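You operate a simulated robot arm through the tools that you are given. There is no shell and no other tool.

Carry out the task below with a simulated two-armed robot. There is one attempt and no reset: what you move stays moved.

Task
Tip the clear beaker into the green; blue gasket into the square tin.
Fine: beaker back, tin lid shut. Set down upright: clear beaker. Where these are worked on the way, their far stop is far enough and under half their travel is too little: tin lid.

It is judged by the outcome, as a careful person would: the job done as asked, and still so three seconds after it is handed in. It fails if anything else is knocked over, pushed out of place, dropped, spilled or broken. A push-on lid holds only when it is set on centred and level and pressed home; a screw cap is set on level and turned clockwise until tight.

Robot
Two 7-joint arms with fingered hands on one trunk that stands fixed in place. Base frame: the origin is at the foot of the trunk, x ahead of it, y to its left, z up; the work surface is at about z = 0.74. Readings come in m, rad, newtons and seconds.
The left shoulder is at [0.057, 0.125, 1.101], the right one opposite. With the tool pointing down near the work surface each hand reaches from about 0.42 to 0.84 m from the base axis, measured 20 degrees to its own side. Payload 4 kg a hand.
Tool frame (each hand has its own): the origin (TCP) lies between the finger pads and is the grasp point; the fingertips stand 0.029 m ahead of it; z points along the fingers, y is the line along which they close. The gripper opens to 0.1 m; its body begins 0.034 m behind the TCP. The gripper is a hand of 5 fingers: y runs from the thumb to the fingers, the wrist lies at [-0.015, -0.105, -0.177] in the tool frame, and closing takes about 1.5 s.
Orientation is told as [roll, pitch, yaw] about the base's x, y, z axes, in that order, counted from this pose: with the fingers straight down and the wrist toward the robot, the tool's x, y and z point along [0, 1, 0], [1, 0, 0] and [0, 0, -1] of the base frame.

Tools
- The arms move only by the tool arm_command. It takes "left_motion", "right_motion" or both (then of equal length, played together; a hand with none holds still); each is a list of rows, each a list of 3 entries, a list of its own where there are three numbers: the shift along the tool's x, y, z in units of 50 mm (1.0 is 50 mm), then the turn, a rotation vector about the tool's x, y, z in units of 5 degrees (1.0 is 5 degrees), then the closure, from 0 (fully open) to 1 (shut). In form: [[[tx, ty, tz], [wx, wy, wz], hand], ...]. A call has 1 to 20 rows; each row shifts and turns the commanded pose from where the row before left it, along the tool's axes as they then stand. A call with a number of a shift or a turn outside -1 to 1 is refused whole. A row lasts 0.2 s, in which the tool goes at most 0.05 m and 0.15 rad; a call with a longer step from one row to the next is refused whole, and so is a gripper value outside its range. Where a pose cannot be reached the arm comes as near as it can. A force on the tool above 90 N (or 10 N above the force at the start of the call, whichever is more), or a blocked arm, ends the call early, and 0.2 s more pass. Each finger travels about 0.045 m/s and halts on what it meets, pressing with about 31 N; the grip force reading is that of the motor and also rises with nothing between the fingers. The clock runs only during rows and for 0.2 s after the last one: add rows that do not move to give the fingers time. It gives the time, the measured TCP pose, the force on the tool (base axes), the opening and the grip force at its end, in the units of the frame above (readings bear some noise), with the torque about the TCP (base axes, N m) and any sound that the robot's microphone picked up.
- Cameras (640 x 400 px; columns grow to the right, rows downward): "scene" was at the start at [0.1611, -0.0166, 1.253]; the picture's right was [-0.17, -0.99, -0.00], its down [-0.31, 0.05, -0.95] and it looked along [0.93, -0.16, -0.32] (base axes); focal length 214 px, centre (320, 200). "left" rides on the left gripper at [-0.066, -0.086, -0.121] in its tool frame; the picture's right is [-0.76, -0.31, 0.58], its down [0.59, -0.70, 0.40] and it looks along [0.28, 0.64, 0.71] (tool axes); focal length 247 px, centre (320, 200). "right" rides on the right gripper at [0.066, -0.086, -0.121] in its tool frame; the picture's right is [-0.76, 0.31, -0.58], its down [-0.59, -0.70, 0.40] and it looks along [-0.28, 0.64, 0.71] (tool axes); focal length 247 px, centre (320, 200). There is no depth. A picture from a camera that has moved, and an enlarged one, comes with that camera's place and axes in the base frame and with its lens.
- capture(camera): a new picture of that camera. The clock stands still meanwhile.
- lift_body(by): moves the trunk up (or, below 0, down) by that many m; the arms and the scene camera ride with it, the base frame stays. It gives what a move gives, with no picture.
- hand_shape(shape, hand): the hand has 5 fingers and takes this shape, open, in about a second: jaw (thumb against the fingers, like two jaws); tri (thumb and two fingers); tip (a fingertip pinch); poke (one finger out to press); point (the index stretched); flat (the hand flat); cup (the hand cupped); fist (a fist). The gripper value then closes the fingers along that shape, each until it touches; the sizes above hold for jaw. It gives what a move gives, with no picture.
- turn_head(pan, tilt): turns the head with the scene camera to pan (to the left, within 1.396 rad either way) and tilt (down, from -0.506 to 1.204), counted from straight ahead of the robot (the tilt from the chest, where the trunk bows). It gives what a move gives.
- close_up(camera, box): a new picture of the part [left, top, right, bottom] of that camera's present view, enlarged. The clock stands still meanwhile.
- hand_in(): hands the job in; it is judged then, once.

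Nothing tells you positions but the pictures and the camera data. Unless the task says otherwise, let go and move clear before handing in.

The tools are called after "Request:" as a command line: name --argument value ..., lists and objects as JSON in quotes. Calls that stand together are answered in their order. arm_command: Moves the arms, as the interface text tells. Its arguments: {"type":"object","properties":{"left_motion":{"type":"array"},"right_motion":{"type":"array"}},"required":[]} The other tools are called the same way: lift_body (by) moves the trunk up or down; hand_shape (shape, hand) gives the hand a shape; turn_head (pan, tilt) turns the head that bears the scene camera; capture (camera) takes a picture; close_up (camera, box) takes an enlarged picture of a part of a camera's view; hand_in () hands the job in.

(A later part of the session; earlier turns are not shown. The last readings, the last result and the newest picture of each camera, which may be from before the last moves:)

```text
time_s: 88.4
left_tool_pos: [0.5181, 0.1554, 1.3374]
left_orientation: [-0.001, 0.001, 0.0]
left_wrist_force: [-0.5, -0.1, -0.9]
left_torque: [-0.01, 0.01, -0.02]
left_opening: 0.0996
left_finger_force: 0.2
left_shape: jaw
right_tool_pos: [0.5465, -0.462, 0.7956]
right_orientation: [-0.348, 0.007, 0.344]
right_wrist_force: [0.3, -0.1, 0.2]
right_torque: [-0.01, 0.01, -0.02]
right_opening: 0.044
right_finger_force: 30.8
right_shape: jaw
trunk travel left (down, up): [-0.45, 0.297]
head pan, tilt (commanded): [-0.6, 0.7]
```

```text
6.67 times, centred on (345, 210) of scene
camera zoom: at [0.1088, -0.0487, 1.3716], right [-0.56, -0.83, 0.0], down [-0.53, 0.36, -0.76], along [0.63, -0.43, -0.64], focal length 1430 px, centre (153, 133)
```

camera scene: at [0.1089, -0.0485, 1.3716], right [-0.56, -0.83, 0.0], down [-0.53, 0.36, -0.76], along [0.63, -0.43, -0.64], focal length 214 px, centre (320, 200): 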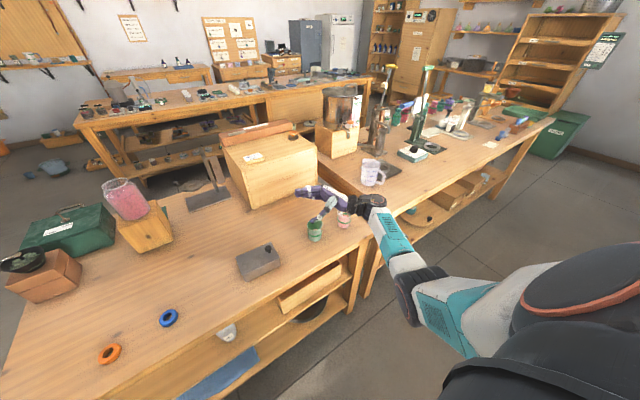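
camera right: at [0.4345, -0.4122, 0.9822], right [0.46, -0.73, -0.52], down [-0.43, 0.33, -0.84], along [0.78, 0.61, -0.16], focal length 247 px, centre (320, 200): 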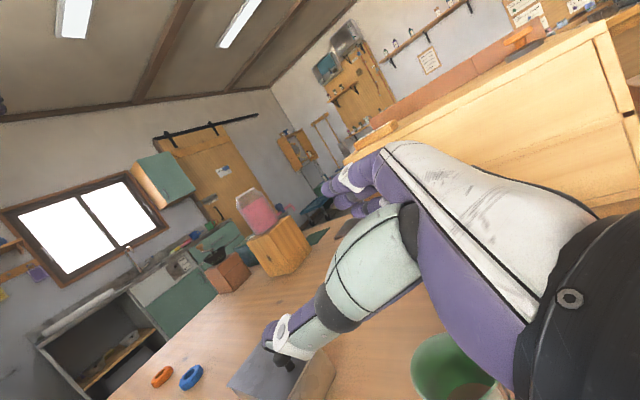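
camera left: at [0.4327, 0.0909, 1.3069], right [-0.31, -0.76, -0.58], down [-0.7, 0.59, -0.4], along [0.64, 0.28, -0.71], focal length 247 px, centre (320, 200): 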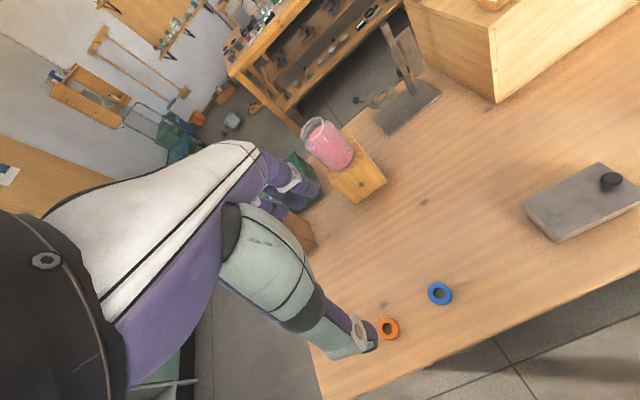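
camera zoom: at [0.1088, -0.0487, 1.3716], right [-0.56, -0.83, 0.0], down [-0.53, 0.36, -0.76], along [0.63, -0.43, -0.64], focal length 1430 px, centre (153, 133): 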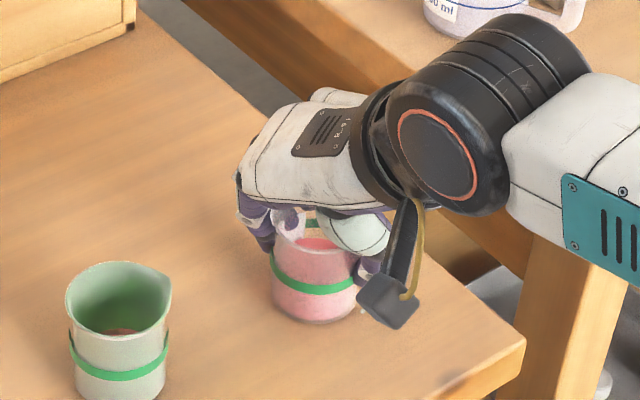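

Grip is firm (about 31 N). I'll lift slowly by 4 cm and check the beaker follows and stays level.

Request:
arm_command --right_motion '[[[-0.068, 0, -0.188], [0, 0, 0], 0.7], [[-0.068, 0, -0.188], [0, 0, 0], 0.7], [[-0.068, 0, -0.188], [0, 0, 0], 0.7], [[-0.068, 0, -0.188], [0, 0, 0], 0.7], [[0, 0, 0], [0, 0, 0], 0.7], [[0, 0, 0], [0, 0, 0], 0.7]]'

Request:
close_up --camera "right" --box '[220, 150, 420, 320]'

Request:
close_up --camera "scene" --box '[310, 180, 380, 240]'

```text
time_s: 89.8
left_tool_pos: [0.5188, 0.154, 1.3371]
left_orientation: [0.0, 0.001, 0.002]
left_wrist_force: [0.4, -0.7, 0.7]
left_torque: [-0.01, 0.01, 0.03]
left_opening: 0.0999
left_finger_force: 0.2
left_shape: jaw
right_tool_pos: [0.5463, -0.4609, 0.8358]
right_orientation: [-0.346, 0.008, 0.344]
right_wrist_force: [-0.5, 0.4, -0.9]
right_torque: [0.02, -0.01, 0.0]
right_opening: 0.0439
right_finger_force: 30.8
right_shape: jaw
trunk travel left (down, up): [-0.45, 0.297]
head pan, tilt (commanded): [-0.6, 0.7]
```

```text
2.35 times, centred on (320, 235) of right
camera zoom: at [0.4322, -0.3928, 0.929], right [0.47, -0.38, 0.8], down [-0.43, -0.89, -0.17], along [0.77, -0.26, -0.58], focal length 581 px, centre (320, 118)
```

zoom: 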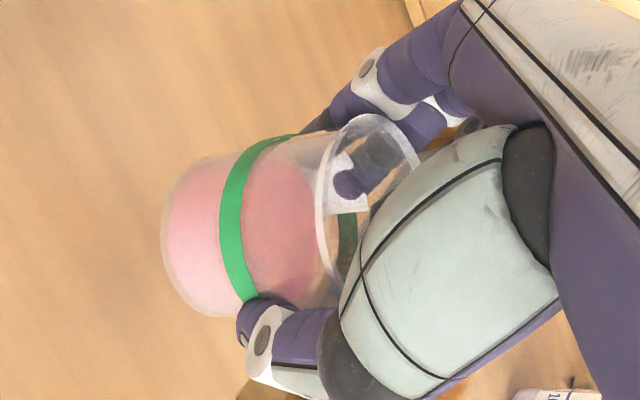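

```text
6.67 times, centred on (345, 210) of scene
camera zoom: at [0.1088, -0.0487, 1.3716], right [-0.56, -0.83, 0.0], down [-0.53, 0.36, -0.76], along [0.63, -0.43, -0.64], focal length 1430 px, centre (153, 133)
```

zoom: 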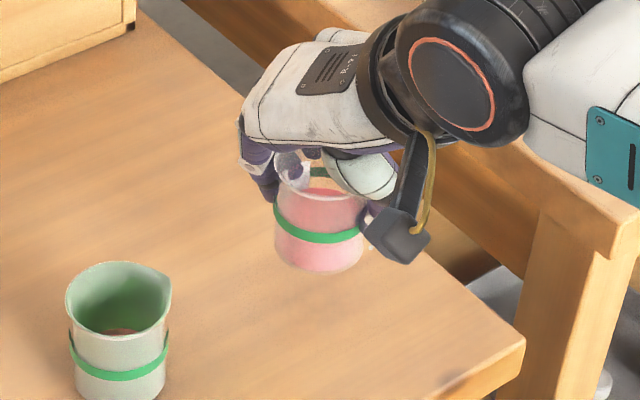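

The beaker lifted cleanly and level. Now I'll raise it to clear the green beaker and carry it slowly to the pouring place on green's left.

Request:
arm_command --right_motion '[[[-0.128, 0, -0.354], [0, 0, 0], 0.7], [[-0.128, 0, -0.354], [0, 0, 0], 0.7], [[-0.128, 0, -0.354], [0, 0, 0], 0.7], [[-0.128, 0, -0.354], [0, 0, 0], 0.7], [[-0.128, 0, -0.354], [0, 0, 0], 0.7], [[0.15, 0.07, -0.055], [0, 0, 0], 0.7], [[0.289, 0.137, -0.105], [0, 0, 0], 0.7], [[0.289, 0.137, -0.105], [0, 0, 0], 0.7], [[0.289, 0.137, -0.105], [0, 0, 0], 0.7], [[0.289, 0.137, -0.105], [0, 0, 0], 0.7], [[0.289, 0.137, -0.105], [0, 0, 0], 0.7], [[0.289, 0.137, -0.105], [0, 0, 0], 0.7], [[0.289, 0.137, -0.105], [0, 0, 0], 0.7], [[0.289, 0.137, -0.105], [0, 0, 0], 0.7], [[0.289, 0.137, -0.105], [0, 0, 0], 0.7], [[0.143, 0.068, -0.052], [0, 0, 0], 0.7], [[0, 0, 0], [0, 0, 0], 0.7]]'

Request:
close_up --camera "scene" --box '[270, 165, 390, 250]'

Request:
capture --camera "right"

```text
time_s: 93.4
left_tool_pos: [0.5176, 0.1538, 1.3354]
left_orientation: [-0.001, 0.003, 0.002]
left_wrist_force: [0.0, 0.4, -0.4]
left_torque: [0.04, -0.02, 0.0]
left_opening: 0.0998
left_finger_force: 0.1
left_shape: jaw
right_tool_pos: [0.5611, -0.2931, 0.9296]
right_orientation: [-0.347, 0.007, 0.344]
right_wrist_force: [-0.5, 0.3, 0.0]
right_torque: [0.0, -0.04, 0.0]
right_opening: 0.0442
right_finger_force: 30.9
right_shape: jaw
trunk travel left (down, up): [-0.45, 0.297]
head pan, tilt (commanded): [-0.6, 0.7]
```

```text
4.71 times, centred on (330, 208) of scene
camera zoom: at [0.1088, -0.0487, 1.3716], right [-0.56, -0.83, 0.0], down [-0.53, 0.36, -0.76], along [0.63, -0.43, -0.64], focal length 1009 px, centre (273, 165)
```

zoom: 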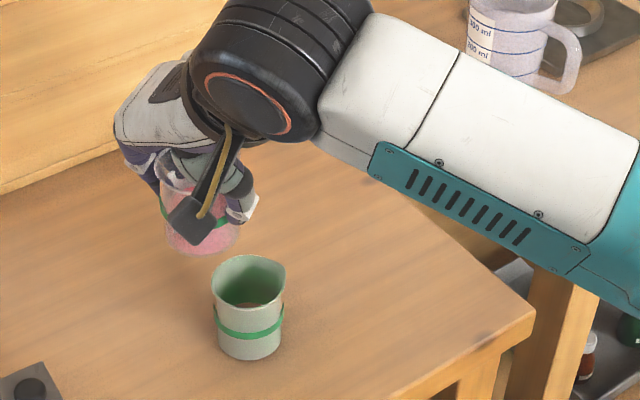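

```text
taken
camera right: at [0.4455, -0.2244, 1.0223], right [0.47, -0.38, 0.8], down [-0.43, -0.89, -0.17], along [0.77, -0.26, -0.58], focal length 247 px, centre (320, 200)
```

right: 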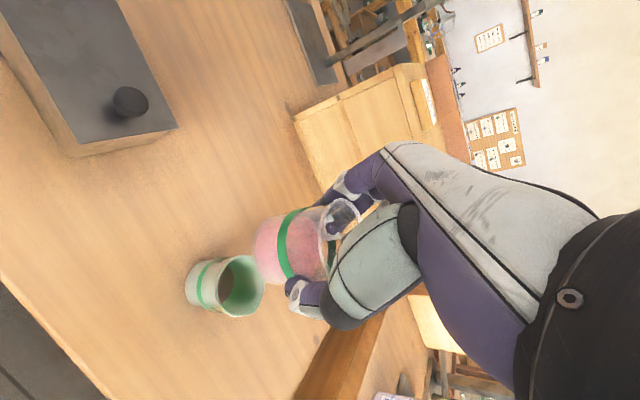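

Request:
close_up --camera "right" --box '[180, 245, 280, 325]'

```text
5.00 times, centred on (230, 285) of right
camera zoom: at [0.4455, -0.2244, 1.0223], right [0.47, -0.38, 0.8], down [-0.43, -0.89, -0.17], along [0.77, -0.26, -0.58], focal length 1235 px, centre (770, -225)
```

zoom: 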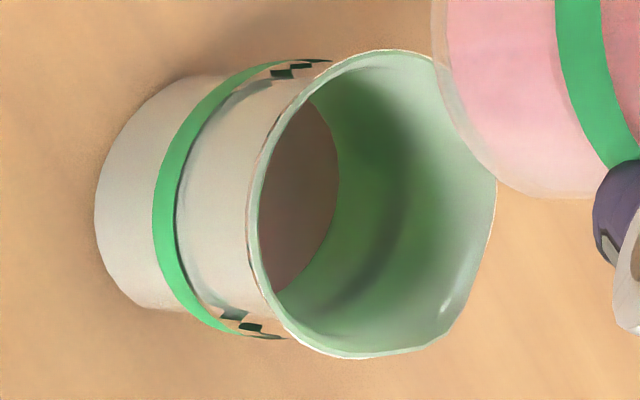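

Green's mouth centre is confirmed at (0.559, -0.330). I'll tip to about 42° (still below the pour angle) up high, then lower the lip towards green's mouth.

Request:
arm_command --right_motion '[[[0.013, -0.038, -0.005], [-0.16, 0.47, 0.058], 0.7], [[0, 0, 0], [-0.225, 0.658, 0.082], 0.7], [[0, 0, 0], [-0.225, 0.658, 0.082], 0.7], [[0, 0, 0], [-0.225, 0.658, 0.082], 0.7], [[0, 0, 0], [-0.225, 0.658, 0.082], 0.7], [[0, 0, 0], [-0.225, 0.658, 0.082], 0.7], [[0, 0, 0], [-0.225, 0.658, 0.082], 0.7], [[0, 0, 0], [-0.225, 0.658, 0.082], 0.7], [[0, 0, 0], [-0.225, 0.658, 0.082], 0.7], [[0, 0, 0], [-0.225, 0.658, 0.082], 0.7], [[0, 0, 0], [-0.225, 0.658, 0.082], 0.7], [[0, 0, 0], [-0.225, 0.658, 0.082], 0.7], [[0, 0, 0], [0, 0, 0], 0.7]]'

Request:
close_up --camera "scene" --box '[270, 165, 390, 250]'

Request:
capture --camera "right"

```text
time_s: 96.2
left_tool_pos: [0.5194, 0.1542, 1.337]
left_orientation: [-0.001, 0.002, 0.002]
left_wrist_force: [-0.3, -1.1, -0.5]
left_torque: [-0.02, -0.01, -0.03]
left_opening: 0.1001
left_finger_force: 0.0
left_shape: jaw
right_tool_pos: [0.5601, -0.2932, 0.9289]
right_orientation: [0.337, -0.219, 0.263]
right_wrist_force: [0.3, 1.0, -1.4]
right_torque: [0.01, 0.01, -0.02]
right_opening: 0.0441
right_finger_force: 31.2
right_shape: jaw
trunk travel left (down, up): [-0.45, 0.297]
head pan, tilt (commanded): [-0.6, 0.7]
```

```text
4.71 times, centred on (330, 208) of scene
camera zoom: at [0.1088, -0.0486, 1.3716], right [-0.56, -0.83, 0.0], down [-0.53, 0.36, -0.76], along [0.63, -0.43, -0.64], focal length 1009 px, centre (273, 165)
```

zoom: 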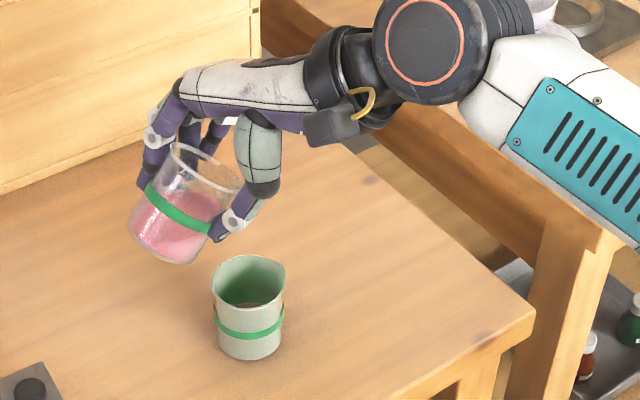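

```text
taken
camera right: at [0.4445, -0.3017, 1.0448], right [0.46, -0.81, 0.35], down [-0.43, -0.56, -0.71], along [0.77, 0.18, -0.61], focal length 247 px, centre (320, 200)
```

right: 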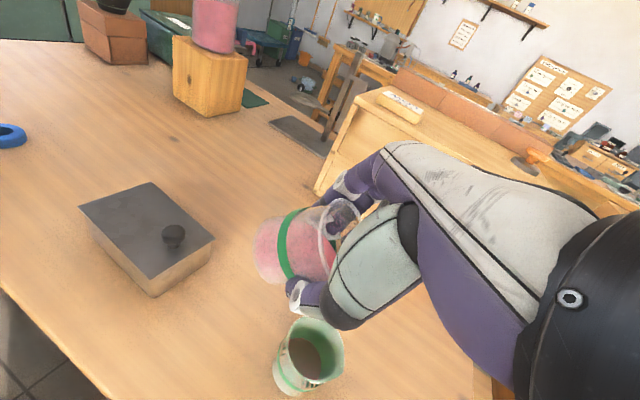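

The liquid is held and the view is clear. Lowering the lip to just over green's mouth.

Request:
arm_command --right_motion '[[[-0.075, -0.053, 0.226], [0, 0, 0], 0.7], [[-0.075, -0.053, 0.226], [0, 0, 0], 0.7], [[-0.075, -0.053, 0.226], [0, 0, 0], 0.7], [[-0.075, -0.053, 0.226], [0, 0, 0], 0.7], [[-0.075, -0.053, 0.226], [0, 0, 0], 0.7], [[0, 0, 0], [0, 0, 0], 0.7]]'

Request:
close_up --camera "scene" --box '[280, 185, 380, 250]'

Request:
close_up --camera "right" --box '[220, 180, 400, 400]'

```text
time_s: 97.6
left_tool_pos: [0.519, 0.1547, 1.3372]
left_orientation: [0.0, 0.003, 0.002]
left_wrist_force: [-0.3, 1.3, -0.2]
left_torque: [-0.02, -0.02, 0.0]
left_opening: 0.0998
left_finger_force: 0.1
left_shape: jaw
right_tool_pos: [0.5583, -0.2927, 0.8695]
right_orientation: [0.337, -0.219, 0.264]
right_wrist_force: [0.5, 0.9, -1.0]
right_torque: [0.0, -0.01, 0.02]
right_opening: 0.0441
right_finger_force: 31.2
right_shape: jaw
trunk travel left (down, up): [-0.45, 0.297]
head pan, tilt (commanded): [-0.6, 0.7]
```

```text
6.15 times, centred on (330, 218) of scene
camera zoom: at [0.1088, -0.0486, 1.3716], right [-0.56, -0.83, 0.0], down [-0.53, 0.36, -0.76], along [0.63, -0.43, -0.64], focal length 1320 px, centre (258, 92)
```

zoom: 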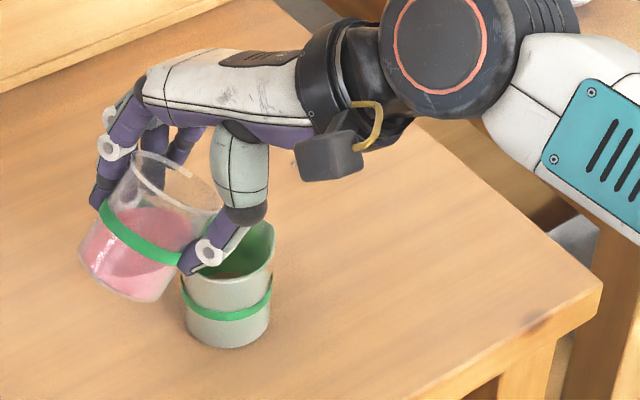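

```text
1.82 times, centred on (310, 290) of right
camera zoom: at [0.4431, -0.3005, 0.9846], right [0.46, -0.81, 0.35], down [-0.43, -0.56, -0.71], along [0.77, 0.18, -0.61], focal length 449 px, centre (338, 36)
```

zoom: 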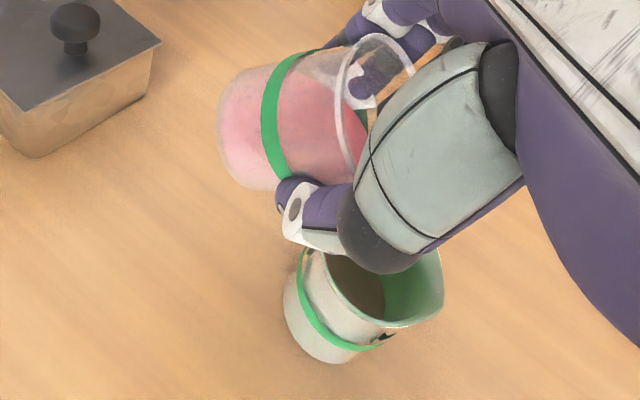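

Lip is over green's mouth. Starting the slow pour: tipping 40°→60° at about 10°/s, then looking.

Request:
arm_command --right_motion '[[[-0.005, -0.001, -0.003], [-0.128, 0.376, 0.047], 0.7], [[-0.005, -0.001, -0.003], [-0.128, 0.376, 0.047], 0.7], [[-0.005, -0.001, -0.003], [-0.128, 0.376, 0.047], 0.7], [[-0.005, -0.001, -0.003], [-0.128, 0.376, 0.047], 0.7], [[-0.005, -0.001, -0.003], [-0.128, 0.376, 0.047], 0.7], [[-0.005, -0.001, -0.003], [-0.128, 0.376, 0.047], 0.7], [[-0.005, -0.001, -0.003], [-0.128, 0.376, 0.047], 0.7], [[-0.005, -0.001, -0.003], [-0.128, 0.376, 0.047], 0.7]]'

Request:
close_up --camera "scene" --box '[280, 185, 380, 250]'

Request:
close_up --camera "right" --box '[220, 180, 460, 400]'

```text
time_s: 99.4
left_tool_pos: [0.518, 0.1544, 1.3372]
left_orientation: [0.0, 0.002, 0.003]
left_wrist_force: [-0.5, 0.4, -0.4]
left_torque: [0.03, 0.03, 0.0]
left_opening: 0.0999
left_finger_force: 0.1
left_shape: jaw
right_tool_pos: [0.558, -0.2948, 0.8683]
right_orientation: [0.618, -0.284, 0.19]
right_wrist_force: [-0.7, -0.4, -1.2]
right_torque: [-0.04, 0.01, -0.01]
right_opening: 0.0438
right_finger_force: 31.6
right_shape: jaw
trunk travel left (down, up): [-0.45, 0.297]
head pan, tilt (commanded): [-0.6, 0.7]
```

```text
6.15 times, centred on (330, 218) of scene
camera zoom: at [0.1088, -0.0487, 1.3716], right [-0.56, -0.83, 0.0], down [-0.53, 0.36, -0.76], along [0.63, -0.43, -0.64], focal length 1320 px, centre (258, 92)
```

zoom: 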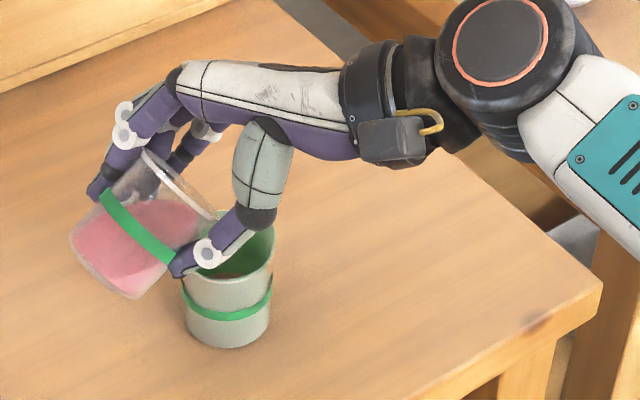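

```text
1.82 times, centred on (340, 290) of right
camera zoom: at [0.4439, -0.3336, 0.9768], right [0.46, -0.88, 0.12], down [-0.43, -0.34, -0.84], along [0.77, 0.34, -0.54], focal length 449 px, centre (284, 36)
```

zoom: 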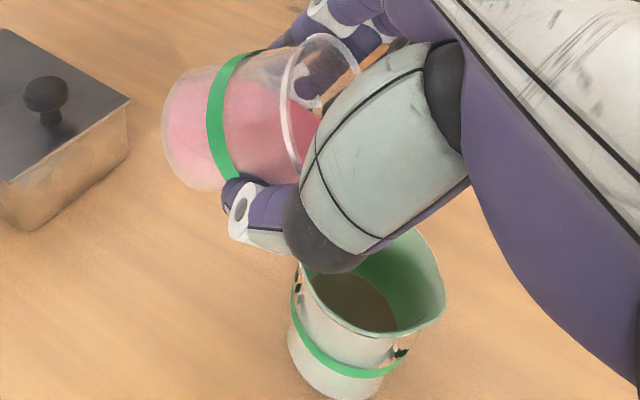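

No flow yet at about 56°; the liquid is near the rim. Continuing slowly with a small drift toward green's centre.

Request:
arm_command --right_motion '[[[-0.03, -0.007, -0.026], [-0.128, 0.376, 0.047], 0.7], [[-0.03, -0.007, -0.026], [-0.128, 0.376, 0.047], 0.7], [[-0.0177, -0.004, -0.0157], [-0.128, 0.376, 0.047], 0.7], [[-0.0177, -0.004, -0.0157], [-0.128, 0.376, 0.047], 0.7], [[-0.0177, -0.004, -0.0157], [-0.128, 0.376, 0.047], 0.7]]'

Request:
close_up --camera "scene" --box '[280, 185, 380, 250]'

Request:
close_up --camera "right" --box '[220, 180, 460, 400]'

```text
time_s: 100.6
left_tool_pos: [0.5185, 0.1541, 1.3364]
left_orientation: [0.001, 0.002, 0.002]
left_wrist_force: [-0.1, 0.7, -0.4]
left_torque: [0.01, 0.01, -0.03]
left_opening: 0.0997
left_finger_force: 0.0
left_shape: jaw
right_tool_pos: [0.5581, -0.3027, 0.8688]
right_orientation: [0.797, -0.313, 0.138]
right_wrist_force: [0.3, 0.6, -1.6]
right_torque: [-0.01, -0.01, 0.01]
right_opening: 0.0436
right_finger_force: 31.0
right_shape: jaw
trunk travel left (down, up): [-0.45, 0.297]
head pan, tilt (commanded): [-0.6, 0.7]
```

```text
6.15 times, centred on (330, 218) of scene
camera zoom: at [0.1089, -0.0486, 1.3716], right [-0.56, -0.83, 0.0], down [-0.53, 0.36, -0.76], along [0.63, -0.43, -0.64], focal length 1320 px, centre (258, 92)
```

zoom: 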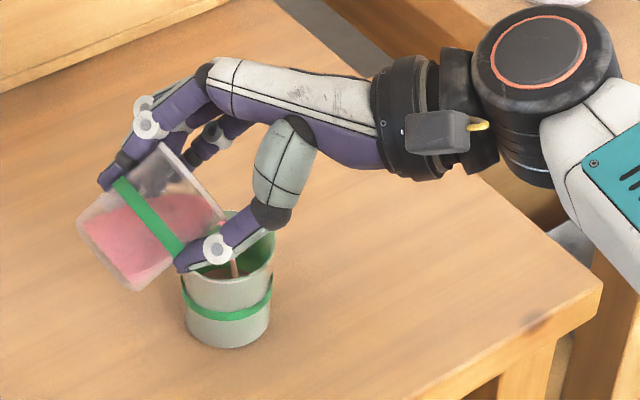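

```text
1.82 times, centred on (340, 290) of right
camera zoom: at [0.4436, -0.3592, 0.9681], right [0.46, -0.89, -0.04], down [-0.43, -0.19, -0.88], along [0.78, 0.42, -0.47], focal length 449 px, centre (284, 36)
```

zoom: 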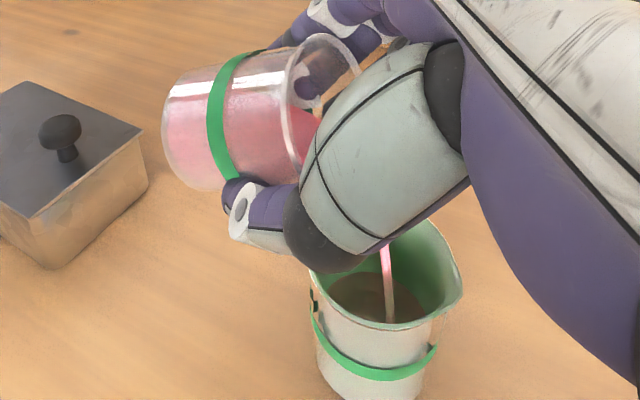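

A thin pink stream is now falling into the middle of green's mouth. Continuing slowly.

Request:
arm_command --right_motion '[[[-0.01, -0.002, -0.012], [-0.096, 0.282, 0.035], 0.7], [[-0.01, -0.002, -0.012], [-0.096, 0.282, 0.035], 0.7], [[-0.01, -0.002, -0.012], [-0.096, 0.282, 0.035], 0.7], [[-0.01, -0.002, -0.012], [-0.096, 0.282, 0.035], 0.7], [[-0.01, -0.002, -0.012], [-0.096, 0.282, 0.035], 0.7], [[-0.01, -0.002, -0.012], [-0.096, 0.282, 0.035], 0.7], [[-0.01, -0.002, -0.012], [-0.096, 0.282, 0.035], 0.7], [[0, 0, 0], [0, 0, 0], 0.7]]'

Request:
close_up --camera "scene" --box '[280, 185, 380, 250]'

Request:
close_up --camera "right" --box '[220, 180, 460, 400]'

```text
time_s: 102.4
left_tool_pos: [0.5187, 0.1544, 1.3369]
left_orientation: [0.0, 0.001, 0.001]
left_wrist_force: [0.8, -0.4, -0.1]
left_torque: [0.02, -0.02, -0.02]
left_opening: 0.0998
left_finger_force: 0.0
left_shape: jaw
right_tool_pos: [0.5592, -0.3089, 0.8685]
right_orientation: [0.988, -0.331, 0.074]
right_wrist_force: [0.2, 0.0, -0.9]
right_torque: [-0.02, 0.0, -0.05]
right_opening: 0.0439
right_finger_force: 31.0
right_shape: jaw
trunk travel left (down, up): [-0.45, 0.297]
head pan, tilt (commanded): [-0.6, 0.7]
```

```text
6.15 times, centred on (330, 218) of scene
camera zoom: at [0.1088, -0.0487, 1.3716], right [-0.56, -0.83, 0.0], down [-0.53, 0.36, -0.76], along [0.63, -0.43, -0.64], focal length 1320 px, centre (258, 92)
```

zoom: 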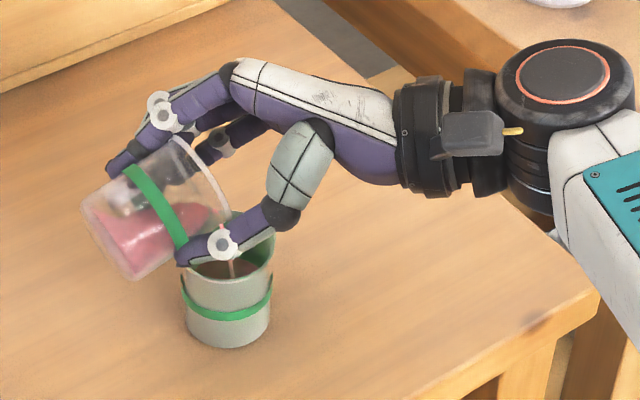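

```text
1.82 times, centred on (340, 290) of right
camera zoom: at [0.4443, -0.3816, 0.9564], right [0.46, -0.87, -0.2], down [-0.43, -0.02, -0.9], along [0.78, 0.5, -0.38], focal length 449 px, centre (284, 36)
```

zoom: 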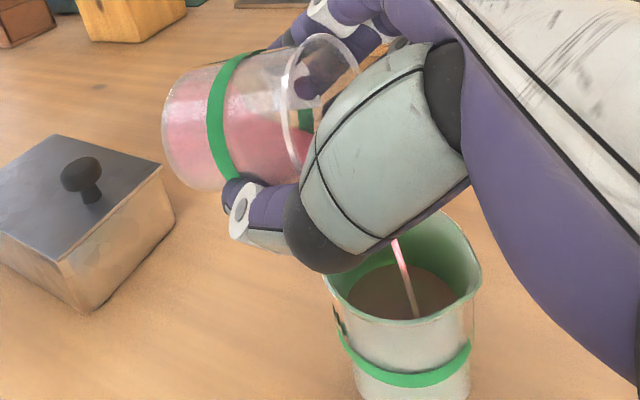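

The stream keeps landing centrally. Continuing to about 90°.

Request:
arm_command --right_motion '[[[0, 0, 0], [0, 0, 0], 0.7], [[-0.008, 0, -0.014], [-0.096, 0.282, 0.035], 0.7], [[-0.008, 0, -0.014], [-0.096, 0.282, 0.035], 0.7], [[-0.008, 0, -0.014], [-0.096, 0.282, 0.035], 0.7], [[-0.008, 0, -0.014], [-0.096, 0.282, 0.035], 0.7], [[-0.008, 0, -0.014], [-0.096, 0.282, 0.035], 0.7], [[-0.008, 0, -0.014], [-0.096, 0.282, 0.035], 0.7], [[-0.008, 0, -0.014], [-0.096, 0.282, 0.035], 0.7], [[-0.008, 0, -0.014], [-0.096, 0.282, 0.035], 0.7], [[0, 0, 0], [0, 0, 0], 0.7]]'

Request:
close_up --camera "scene" --box '[280, 185, 380, 250]'

Request:
close_up --camera "right" --box '[220, 180, 460, 400]'

```text
time_s: 104.6
left_tool_pos: [0.518, 0.1545, 1.3367]
left_orientation: [0.0, 0.001, 0.002]
left_wrist_force: [-0.5, -0.1, -0.3]
left_torque: [0.0, 0.01, 0.0]
left_opening: 0.1001
left_finger_force: 0.0
left_shape: jaw
right_tool_pos: [0.5601, -0.3143, 0.868]
right_orientation: [1.211, -0.34, 0.0]
right_wrist_force: [-0.8, 0.5, -1.0]
right_torque: [-0.04, 0.0, -0.01]
right_opening: 0.0438
right_finger_force: 31.5
right_shape: jaw
trunk travel left (down, up): [-0.45, 0.297]
head pan, tilt (commanded): [-0.6, 0.7]
```

```text
6.15 times, centred on (330, 218) of scene
camera zoom: at [0.1088, -0.0486, 1.3716], right [-0.56, -0.83, 0.0], down [-0.53, 0.36, -0.76], along [0.63, -0.43, -0.64], focal length 1320 px, centre (258, 92)
```

zoom: 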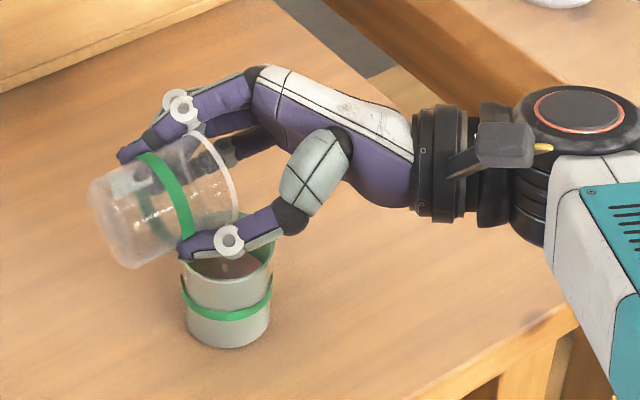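

```text
1.82 times, centred on (340, 290) of right
camera zoom: at [0.4442, -0.404, 0.9389], right [0.46, -0.81, -0.37], down [-0.43, 0.17, -0.89], along [0.78, 0.57, -0.27], focal length 449 px, centre (284, 36)
```

zoom: 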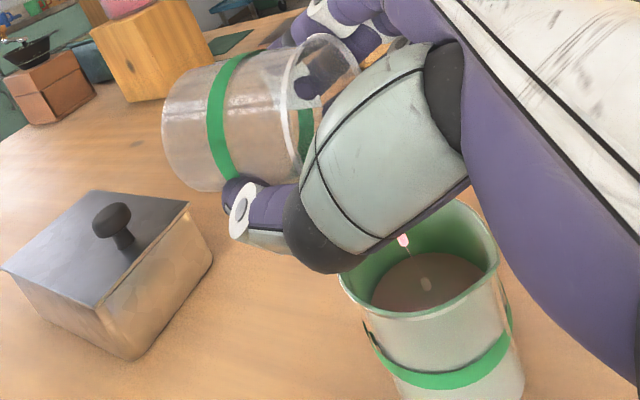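

The clear beaker looks almost empty, and green is only a bit over half full. I'll tip a little further (to ~108°) and hold so the last drops drain.

Request:
arm_command --right_motion '[[[-0.005, 0.001, -0.022], [-0.128, 0.376, 0.047], 0.7], [[-0.005, 0.001, -0.022], [-0.128, 0.376, 0.047], 0.7], [[-0.005, 0.001, -0.022], [-0.128, 0.376, 0.047], 0.7], [[-0.005, 0.001, -0.022], [-0.128, 0.376, 0.047], 0.7], [[-0.005, 0.001, -0.022], [-0.128, 0.376, 0.047], 0.7], [[-0.005, 0.001, -0.022], [-0.128, 0.376, 0.047], 0.7], [[-0.005, 0.001, -0.022], [-0.128, 0.376, 0.047], 0.7], [[-0.005, 0.001, -0.022], [-0.128, 0.376, 0.047], 0.7], [[0, 0, 0], [0, 0, 0], 0.7], [[0, 0, 0], [0, 0, 0], 0.7], [[0, 0, 0], [0, 0, 0], 0.7], [[0, 0, 0], [0, 0, 0], 0.7], [[0, 0, 0], [0, 0, 0], 0.7], [[0, 0, 0], [0, 0, 0], 0.7], [[0, 0, 0], [0, 0, 0], 0.7], [[0, 0, 0], [0, 0, 0], 0.7]]'

Request:
close_up --camera "scene" --box '[280, 185, 380, 250]'

Request:
close_up --camera "right" --box '[220, 180, 520, 400]'

```text
time_s: 108.0
left_tool_pos: [0.5192, 0.1547, 1.337]
left_orientation: [0.001, 0.002, 0.002]
left_wrist_force: [-0.8, -0.9, -0.4]
left_torque: [-0.03, -0.01, 0.03]
left_opening: 0.0997
left_finger_force: 0.0
left_shape: jaw
right_tool_pos: [0.5599, -0.3231, 0.8684]
right_orientation: [1.506, -0.328, -0.101]
right_wrist_force: [-0.1, 0.0, -1.3]
right_torque: [-0.05, -0.02, 0.02]
right_opening: 0.0435
right_finger_force: 31.4
right_shape: jaw
trunk travel left (down, up): [-0.45, 0.297]
head pan, tilt (commanded): [-0.6, 0.7]
```

```text
6.15 times, centred on (330, 218) of scene
camera zoom: at [0.1088, -0.0486, 1.3716], right [-0.56, -0.83, 0.0], down [-0.53, 0.36, -0.76], along [0.63, -0.43, -0.64], focal length 1320 px, centre (258, 92)
```

zoom: 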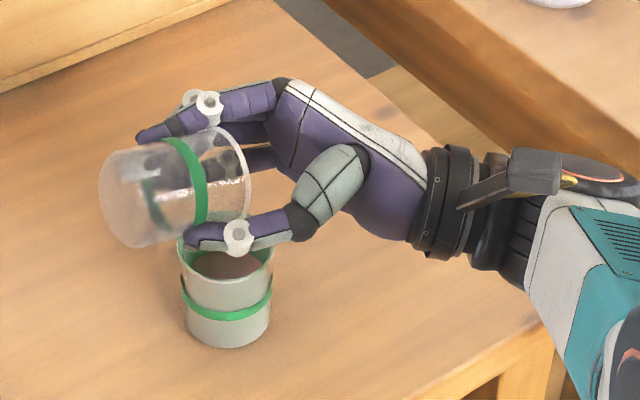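

```text
1.82 times, centred on (370, 290) of right
camera zoom: at [0.4438, -0.4279, 0.9113], right [0.46, -0.67, -0.58], down [-0.43, 0.4, -0.81], along [0.78, 0.62, -0.1], focal length 449 px, centre (229, 36)
```

zoom: 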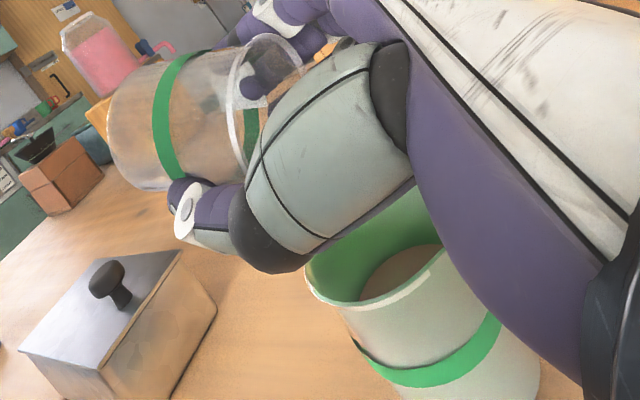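

The clear beaker is empty and nothing was spilled. I'll hold a moment more, rise clear of green, then roll the beaker back upright.

Request:
arm_command --right_motion '[[[0, 0, 0], [0, 0, 0], 0.7], [[0, 0, 0], [0, 0, 0], 0.7], [[0, 0, 0], [0, 0, 0], 0.7], [[0, 0, 0], [0, 0, 0], 0.7], [[0, 0, 0], [0, 0, 0], 0.7], [[0.234, 0.08, -0.012], [0, 0, 0], 0.7], [[0.234, 0.08, -0.012], [0, 0, 0], 0.7], [[0.234, 0.08, -0.012], [0, 0, 0], 0.7], [[0.234, 0.08, -0.012], [0, 0, 0], 0.7], [[0.234, 0.08, -0.012], [0, 0, 0], 0.7], [[0, 0, 0], [0, 0, 0], 0.7]]'

Request:
arm_command --right_motion '[[[0, 0, 0], [0.339, -0.992, -0.123], 0.7], [[0, 0, 0], [0.339, -0.992, -0.123], 0.7], [[0, 0, 0], [0.339, -0.992, -0.123], 0.7], [[0, 0, 0], [0.339, -0.992, -0.123], 0.7], [[0, 0, 0], [0.339, -0.992, -0.123], 0.7], [[0, 0, 0], [0.339, -0.992, -0.123], 0.7], [[0, 0, 0], [0.339, -0.992, -0.123], 0.7], [[0, 0, 0], [0.339, -0.992, -0.123], 0.7], [[0, 0, 0], [0.339, -0.992, -0.123], 0.7], [[0, 0, 0], [0.339, -0.992, -0.123], 0.7], [[0, 0, 0], [0.339, -0.992, -0.123], 0.7], [[0, 0, 0], [0.339, -0.992, -0.123], 0.7], [[0, 0, 0], [0.339, -0.992, -0.123], 0.7], [[0, 0, 0], [0.339, -0.992, -0.123], 0.7], [[0, 0, 0], [0.339, -0.992, -0.123], 0.7], [[0, 0, 0], [0.339, -0.992, -0.123], 0.7], [[0, 0, 0], [0.339, -0.992, -0.123], 0.7], [[0, 0, 0], [0.339, -0.992, -0.123], 0.7], [[0, 0, 0], [0.339, -0.992, -0.123], 0.7], [[0, 0, 0], [0.339, -0.992, -0.123], 0.7]]'

Request:
close_up --camera "scene" --box '[280, 165, 400, 250]'

Request:
capture --camera "right"

```text
time_s: 110.4
left_tool_pos: [0.5178, 0.155, 1.3364]
left_orientation: [0.001, 0.002, 0.003]
left_wrist_force: [-0.6, 0.7, 0.3]
left_torque: [0.01, 0.03, 0.02]
left_opening: 0.0999
left_finger_force: 0.0
left_shape: jaw
right_tool_pos: [0.5591, -0.3224, 0.9289]
right_orientation: [1.507, -0.326, -0.101]
right_wrist_force: [-0.2, -0.5, -1.4]
right_torque: [-0.02, 0.0, -0.03]
right_opening: 0.0437
right_finger_force: 31.1
right_shape: jaw
trunk travel left (down, up): [-0.45, 0.297]
head pan, tilt (commanded): [-0.6, 0.7]
```

```text
time_s: 114.6
left_tool_pos: [0.5186, 0.1547, 1.3372]
left_orientation: [-0.001, 0.001, 0.001]
left_wrist_force: [0.6, -0.8, 0.2]
left_torque: [-0.01, -0.03, -0.01]
left_opening: 0.0998
left_finger_force: 0.0
left_shape: jaw
right_tool_pos: [0.5603, -0.3218, 0.9313]
right_orientation: [-0.351, 0.01, 0.345]
right_wrist_force: [-0.3, -0.2, -0.7]
right_torque: [0.01, 0.0, 0.01]
right_opening: 0.0438
right_finger_force: 31.1
right_shape: jaw
trunk travel left (down, up): [-0.45, 0.297]
head pan, tilt (commanded): [-0.6, 0.7]
```

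```text
4.71 times, centred on (340, 208) of scene
camera zoom: at [0.1088, -0.0485, 1.3716], right [-0.56, -0.83, 0.0], down [-0.53, 0.36, -0.76], along [0.63, -0.43, -0.64], focal length 1009 px, centre (226, 165)
```

zoom: 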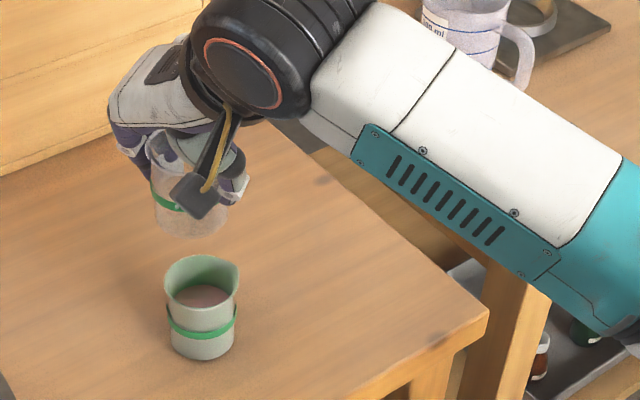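

```text
taken
camera right: at [0.4452, -0.2535, 1.0243], right [0.47, -0.38, 0.8], down [-0.43, -0.89, -0.17], along [0.77, -0.27, -0.58], focal length 247 px, centre (320, 200)
```

right: 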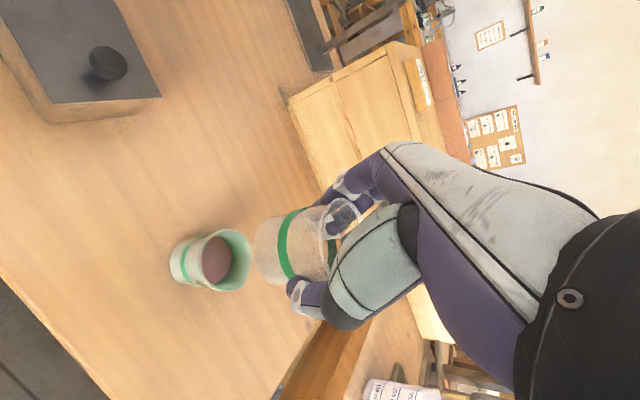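

The beaker is upright again over green. Carrying it back over its original spot.

Request:
arm_command --right_motion '[[[-0.341, -0.172, 0.124], [0, 0, 0], 0.7], [[-0.341, -0.172, 0.124], [0, 0, 0], 0.7], [[-0.341, -0.172, 0.124], [0, 0, 0], 0.7], [[-0.341, -0.172, 0.124], [0, 0, 0], 0.7], [[-0.341, -0.172, 0.124], [0, 0, 0], 0.7], [[-0.341, -0.172, 0.124], [0, 0, 0], 0.7], [[-0.341, -0.172, 0.124], [0, 0, 0], 0.7], [[0, 0, 0], [0, 0, 0], 0.7], [[0, 0, 0], [0, 0, 0], 0.7]]'

```text
time_s: 116.6
left_tool_pos: [0.5192, 0.1553, 1.3358]
left_orientation: [-0.002, 0.002, 0.002]
left_wrist_force: [-0.4, 0.0, -0.4]
left_torque: [0.0, 0.0, 0.01]
left_opening: 0.1
left_finger_force: 0.1
left_shape: jaw
right_tool_pos: [0.5469, -0.4623, 0.9323]
right_orientation: [-0.347, 0.009, 0.345]
right_wrist_force: [-0.3, 0.4, -1.4]
right_torque: [0.02, -0.04, -0.01]
right_opening: 0.0437
right_finger_force: 30.6
right_shape: jaw
trunk travel left (down, up): [-0.45, 0.297]
head pan, tilt (commanded): [-0.6, 0.7]
```

Request:
arm_command --right_motion '[[[0.136, 0, 0.376], [0, 0, 0], 0.7], [[0.136, 0, 0.376], [0, 0, 0], 0.7], [[0.136, 0, 0.376], [0, 0, 0], 0.7], [[0.136, 0, 0.376], [0, 0, 0], 0.7], [[0.136, 0, 0.376], [0, 0, 0], 0.7], [[0.136, 0, 0.376], [0, 0, 0], 0.7], [[0, 0, 0], [0, 0, 0], 0.7]]'

Request:
close_up --camera "scene" --box '[310, 180, 380, 240]'

```text
time_s: 118.2
left_tool_pos: [0.5177, 0.1552, 1.3356]
left_orientation: [-0.001, 0.001, 0.002]
left_wrist_force: [-0.4, 0.6, 0.5]
left_torque: [0.03, -0.02, -0.02]
left_opening: 0.0996
left_finger_force: 0.1
left_shape: jaw
right_tool_pos: [0.5454, -0.4628, 0.8113]
right_orientation: [-0.347, 0.011, 0.345]
right_wrist_force: [-0.2, -0.7, -0.8]
right_torque: [-0.01, -0.03, 0.02]
right_opening: 0.0435
right_finger_force: 30.8
right_shape: jaw
trunk travel left (down, up): [-0.45, 0.297]
head pan, tilt (commanded): [-0.6, 0.7]
```

```text
6.67 times, centred on (345, 210) of scene
camera zoom: at [0.1086, -0.0486, 1.3716], right [-0.56, -0.83, 0.0], down [-0.53, 0.36, -0.76], along [0.63, -0.43, -0.64], focal length 1430 px, centre (153, 133)
```

zoom: 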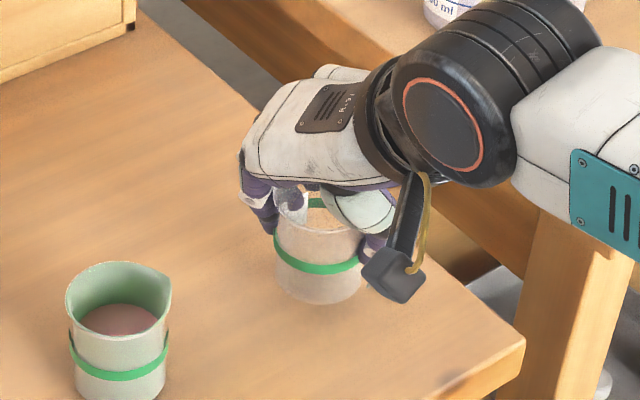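

Request:
arm_command --right_motion '[[[0.014, 0.019, 0.058], [0, 0, 0], 0.7], [[0.02, 0, 0.056], [0, 0, 0], 0.7], [[0.02, 0, 0.056], [0, 0, 0], 0.7], [[0.02, 0, 0.056], [0, 0, 0], 0.7], [[0.02, 0, 0.056], [0, 0, 0], 0.7], [[0, 0, 0], [0, 0, 0], 0.7], [[0, 0, 0], [0, 0, 0], 0.7]]'

```text
time_s: 119.8
left_tool_pos: [0.5185, 0.1539, 1.3374]
left_orientation: [0.0, -0.001, 0.001]
left_wrist_force: [0.1, -0.2, 0.3]
left_torque: [0.02, 0.02, 0.01]
left_opening: 0.0998
left_finger_force: 0.1
left_shape: jaw
right_tool_pos: [0.5456, -0.4627, 0.7964]
right_orientation: [-0.349, 0.011, 0.342]
right_wrist_force: [-0.1, 0.3, 0.1]
right_torque: [-0.03, 0.02, -0.02]
right_opening: 0.0435
right_finger_force: 30.8
right_shape: jaw
trunk travel left (down, up): [-0.45, 0.297]
head pan, tilt (commanded): [-0.6, 0.7]
```

Request:
arm_command --right_motion '[[[0.0068, 0, 0.0188], [0, 0, 0], 0.7], [[0.0034, 0, 0.0094], [0, 0, 0], 0.7], [[0, 0, 0], [0, 0, 0], 0.7]]'

Request:
close_up --camera "scene" --box '[310, 180, 380, 240]'

```text
time_s: 120.6
left_tool_pos: [0.5179, 0.1552, 1.3371]
left_orientation: [0.0, 0.0, 0.002]
left_wrist_force: [0.8, 0.3, -0.5]
left_torque: [0.0, 0.0, 0.02]
left_opening: 0.0999
left_finger_force: 0.0
left_shape: jaw
right_tool_pos: [0.5457, -0.4635, 0.7949]
right_orientation: [-0.348, 0.01, 0.343]
right_wrist_force: [0.2, 0.5, 2.2]
right_torque: [0.04, -0.06, 0.0]
right_opening: 0.0438
right_finger_force: 31.1
right_shape: jaw
trunk travel left (down, up): [-0.45, 0.297]
head pan, tilt (commanded): [-0.6, 0.7]
```

```text
6.67 times, centred on (345, 210) of scene
camera zoom: at [0.1085, -0.0485, 1.3716], right [-0.56, -0.83, 0.0], down [-0.53, 0.36, -0.76], along [0.63, -0.43, -0.64], focal length 1430 px, centre (153, 133)
```

zoom: 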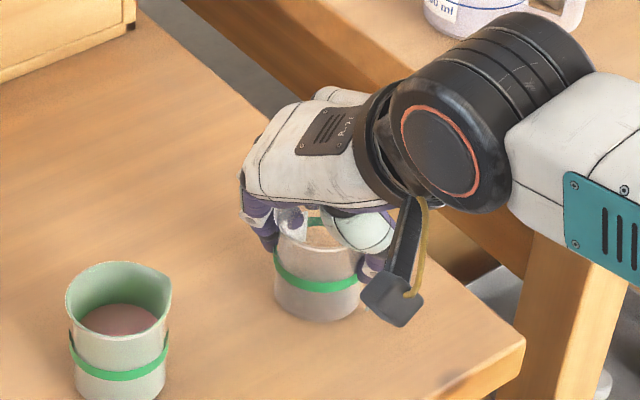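

The beaker has touched down (+2 N). Opening slowly and lifting the hand straight off.

Request:
arm_command --right_motion '[[[0, 0, 0], [0, 0, 0], 0.55], [[0, 0, 0], [0, 0, 0], 0.45], [[0, 0, 0], [0, 0, 0], 0.35], [[0, 0, 0], [0, 0, 0], 0.25], [[0, 0, 0], [0, 0, 0], 0.1], [[0, 0, 0], [0, 0, 0], 0], [[0, 0, 0], [0, 0, 0], 0], [[0, 0, 0], [0, 0, 0], 0], [[0, 0, 0], [0, 0, 0], 0], [[-0.136, 0, -0.376], [0, 0, 0], 0], [[-0.136, 0, -0.376], [0, 0, 0], 0], [[-0.136, 0, -0.376], [0, 0, 0], 0], [[-0.136, 0, -0.376], [0, 0, 0], 0], [[-0.136, 0, -0.376], [0, 0, 0], 0], [[-0.136, 0, -0.376], [0, 0, 0], 0], [[-0.136, 0, -0.376], [0, 0, 0], 0], [[0, 0, 0], [0, 0, 0], 0]]'

Request:
close_up --camera "scene" --box '[300, 195, 364, 245]'

Request:
capture --camera "right"

```text
time_s: 124.2
left_tool_pos: [0.5181, 0.154, 1.337]
left_orientation: [-0.002, 0.002, -0.001]
left_wrist_force: [-0.2, 0.3, -0.1]
left_torque: [-0.02, 0.02, 0.01]
left_opening: 0.0996
left_finger_force: 0.0
left_shape: jaw
right_tool_pos: [0.547, -0.4624, 0.9342]
right_orientation: [-0.349, 0.011, 0.343]
right_wrist_force: [0.4, 0.7, -0.2]
right_torque: [0.02, -0.01, 0.01]
right_opening: 0.0999
right_finger_force: 0.0
right_shape: jaw
trunk travel left (down, up): [-0.45, 0.297]
head pan, tilt (commanded): [-0.6, 0.7]
```

```text
8.00 times, centred on (332, 220) of scene
camera zoom: at [0.1088, -0.0487, 1.3716], right [-0.56, -0.83, 0.0], down [-0.53, 0.36, -0.76], along [0.63, -0.43, -0.64], focal length 1716 px, centre (224, 40)
```

zoom: 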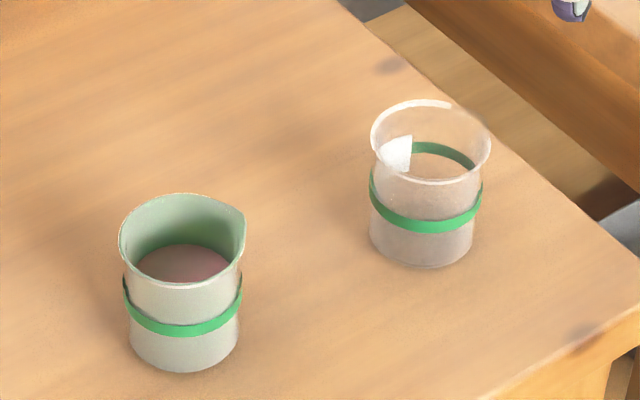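

```text
taken
camera right: at [0.4325, -0.3947, 1.0289], right [0.47, -0.38, 0.8], down [-0.43, -0.89, -0.17], along [0.77, -0.26, -0.58], focal length 247 px, centre (320, 200)
```

right: 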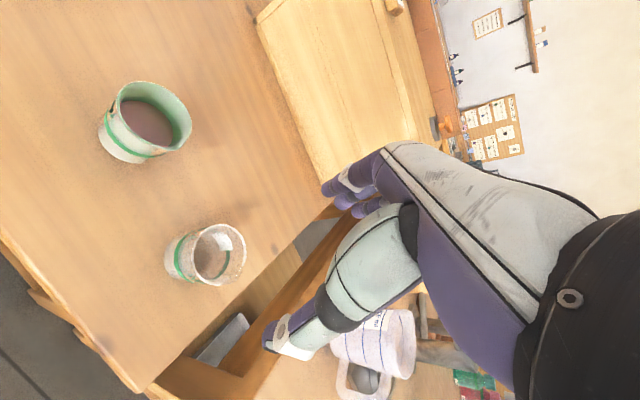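

The clear beaker is back upright at its place (within ~3 mm), empty, and green holds the liquid with no spill. Now for the tin: I'll study the lid closely before touching it.

Request:
turn_head --pan -0.2 --tilt 0.85

Request:
capture --camera "scene"

```text
time_s: 125.1
left_tool_pos: [0.5192, 0.155, 1.337]
left_orientation: [0.001, 0.002, 0.002]
left_wrist_force: [0.7, 0.3, -0.1]
left_torque: [0.03, 0.02, 0.02]
left_opening: 0.0997
left_finger_force: 0.1
left_shape: jaw
right_tool_pos: [0.5454, -0.4627, 0.9347]
right_orientation: [-0.347, 0.011, 0.345]
right_wrist_force: [1.1, 0.3, 0.2]
right_torque: [0.0, 0.0, 0.03]
right_opening: 0.0999
right_finger_force: 0.1
right_shape: jaw
trunk travel left (down, up): [-0.45, 0.297]
head pan, tilt (commanded): [-0.201, 0.85]
```

```text
taken
camera scene: at [0.1152, -0.0163, 1.3593], right [-0.2, -0.98, 0.0], down [-0.74, 0.15, -0.66], along [0.65, -0.13, -0.75], focal length 214 px, centre (320, 200)
```

scene: 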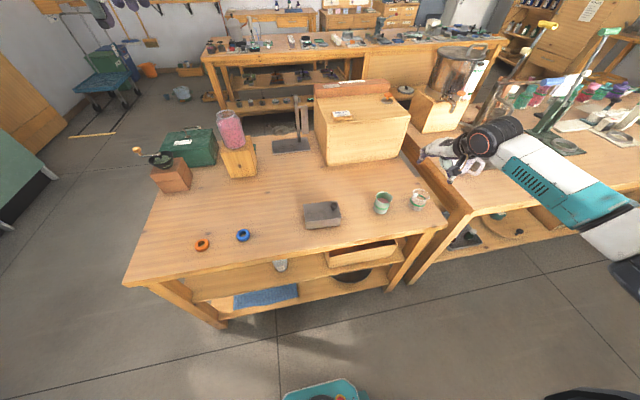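

Request:
close_up --camera "scene" --box '[295, 195, 351, 235]'

Request:
close_up --camera "scene" --box '[225, 220, 265, 250]'

Request:
capture --camera "left"

```text
10.00 times, centred on (323, 215) of scene
camera zoom: at [0.1152, -0.0163, 1.3593], right [-0.2, -0.98, 0.0], down [-0.74, 0.15, -0.66], along [0.65, -0.13, -0.75], focal length 2145 px, centre (290, 50)
```

zoom: 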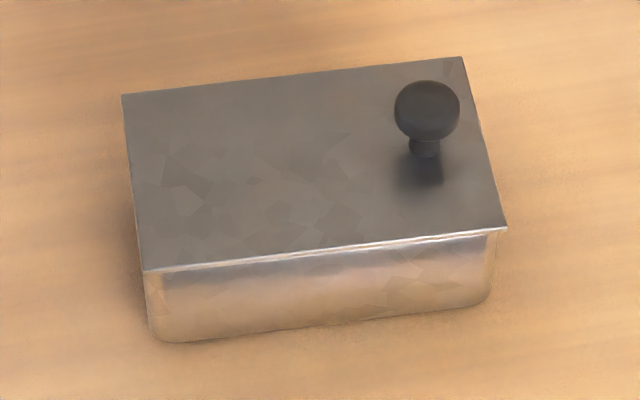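

```text
13.33 times, centred on (245, 235) of scene
camera zoom: at [0.1152, -0.0163, 1.3593], right [-0.2, -0.98, 0.0], down [-0.74, 0.15, -0.66], along [0.65, -0.13, -0.75], focal length 2860 px, centre (1320, -267)
```

zoom: 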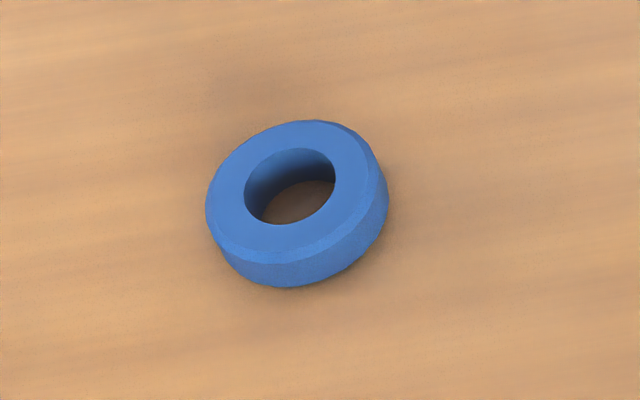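

```text
taken
camera left: at [0.4325, 0.0901, 1.4572], right [-0.31, -0.76, -0.58], down [-0.7, 0.59, -0.4], along [0.64, 0.28, -0.71], focal length 247 px, centre (320, 200)
```

left: 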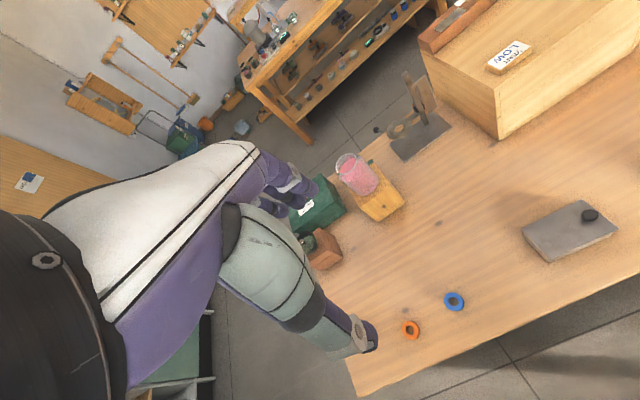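

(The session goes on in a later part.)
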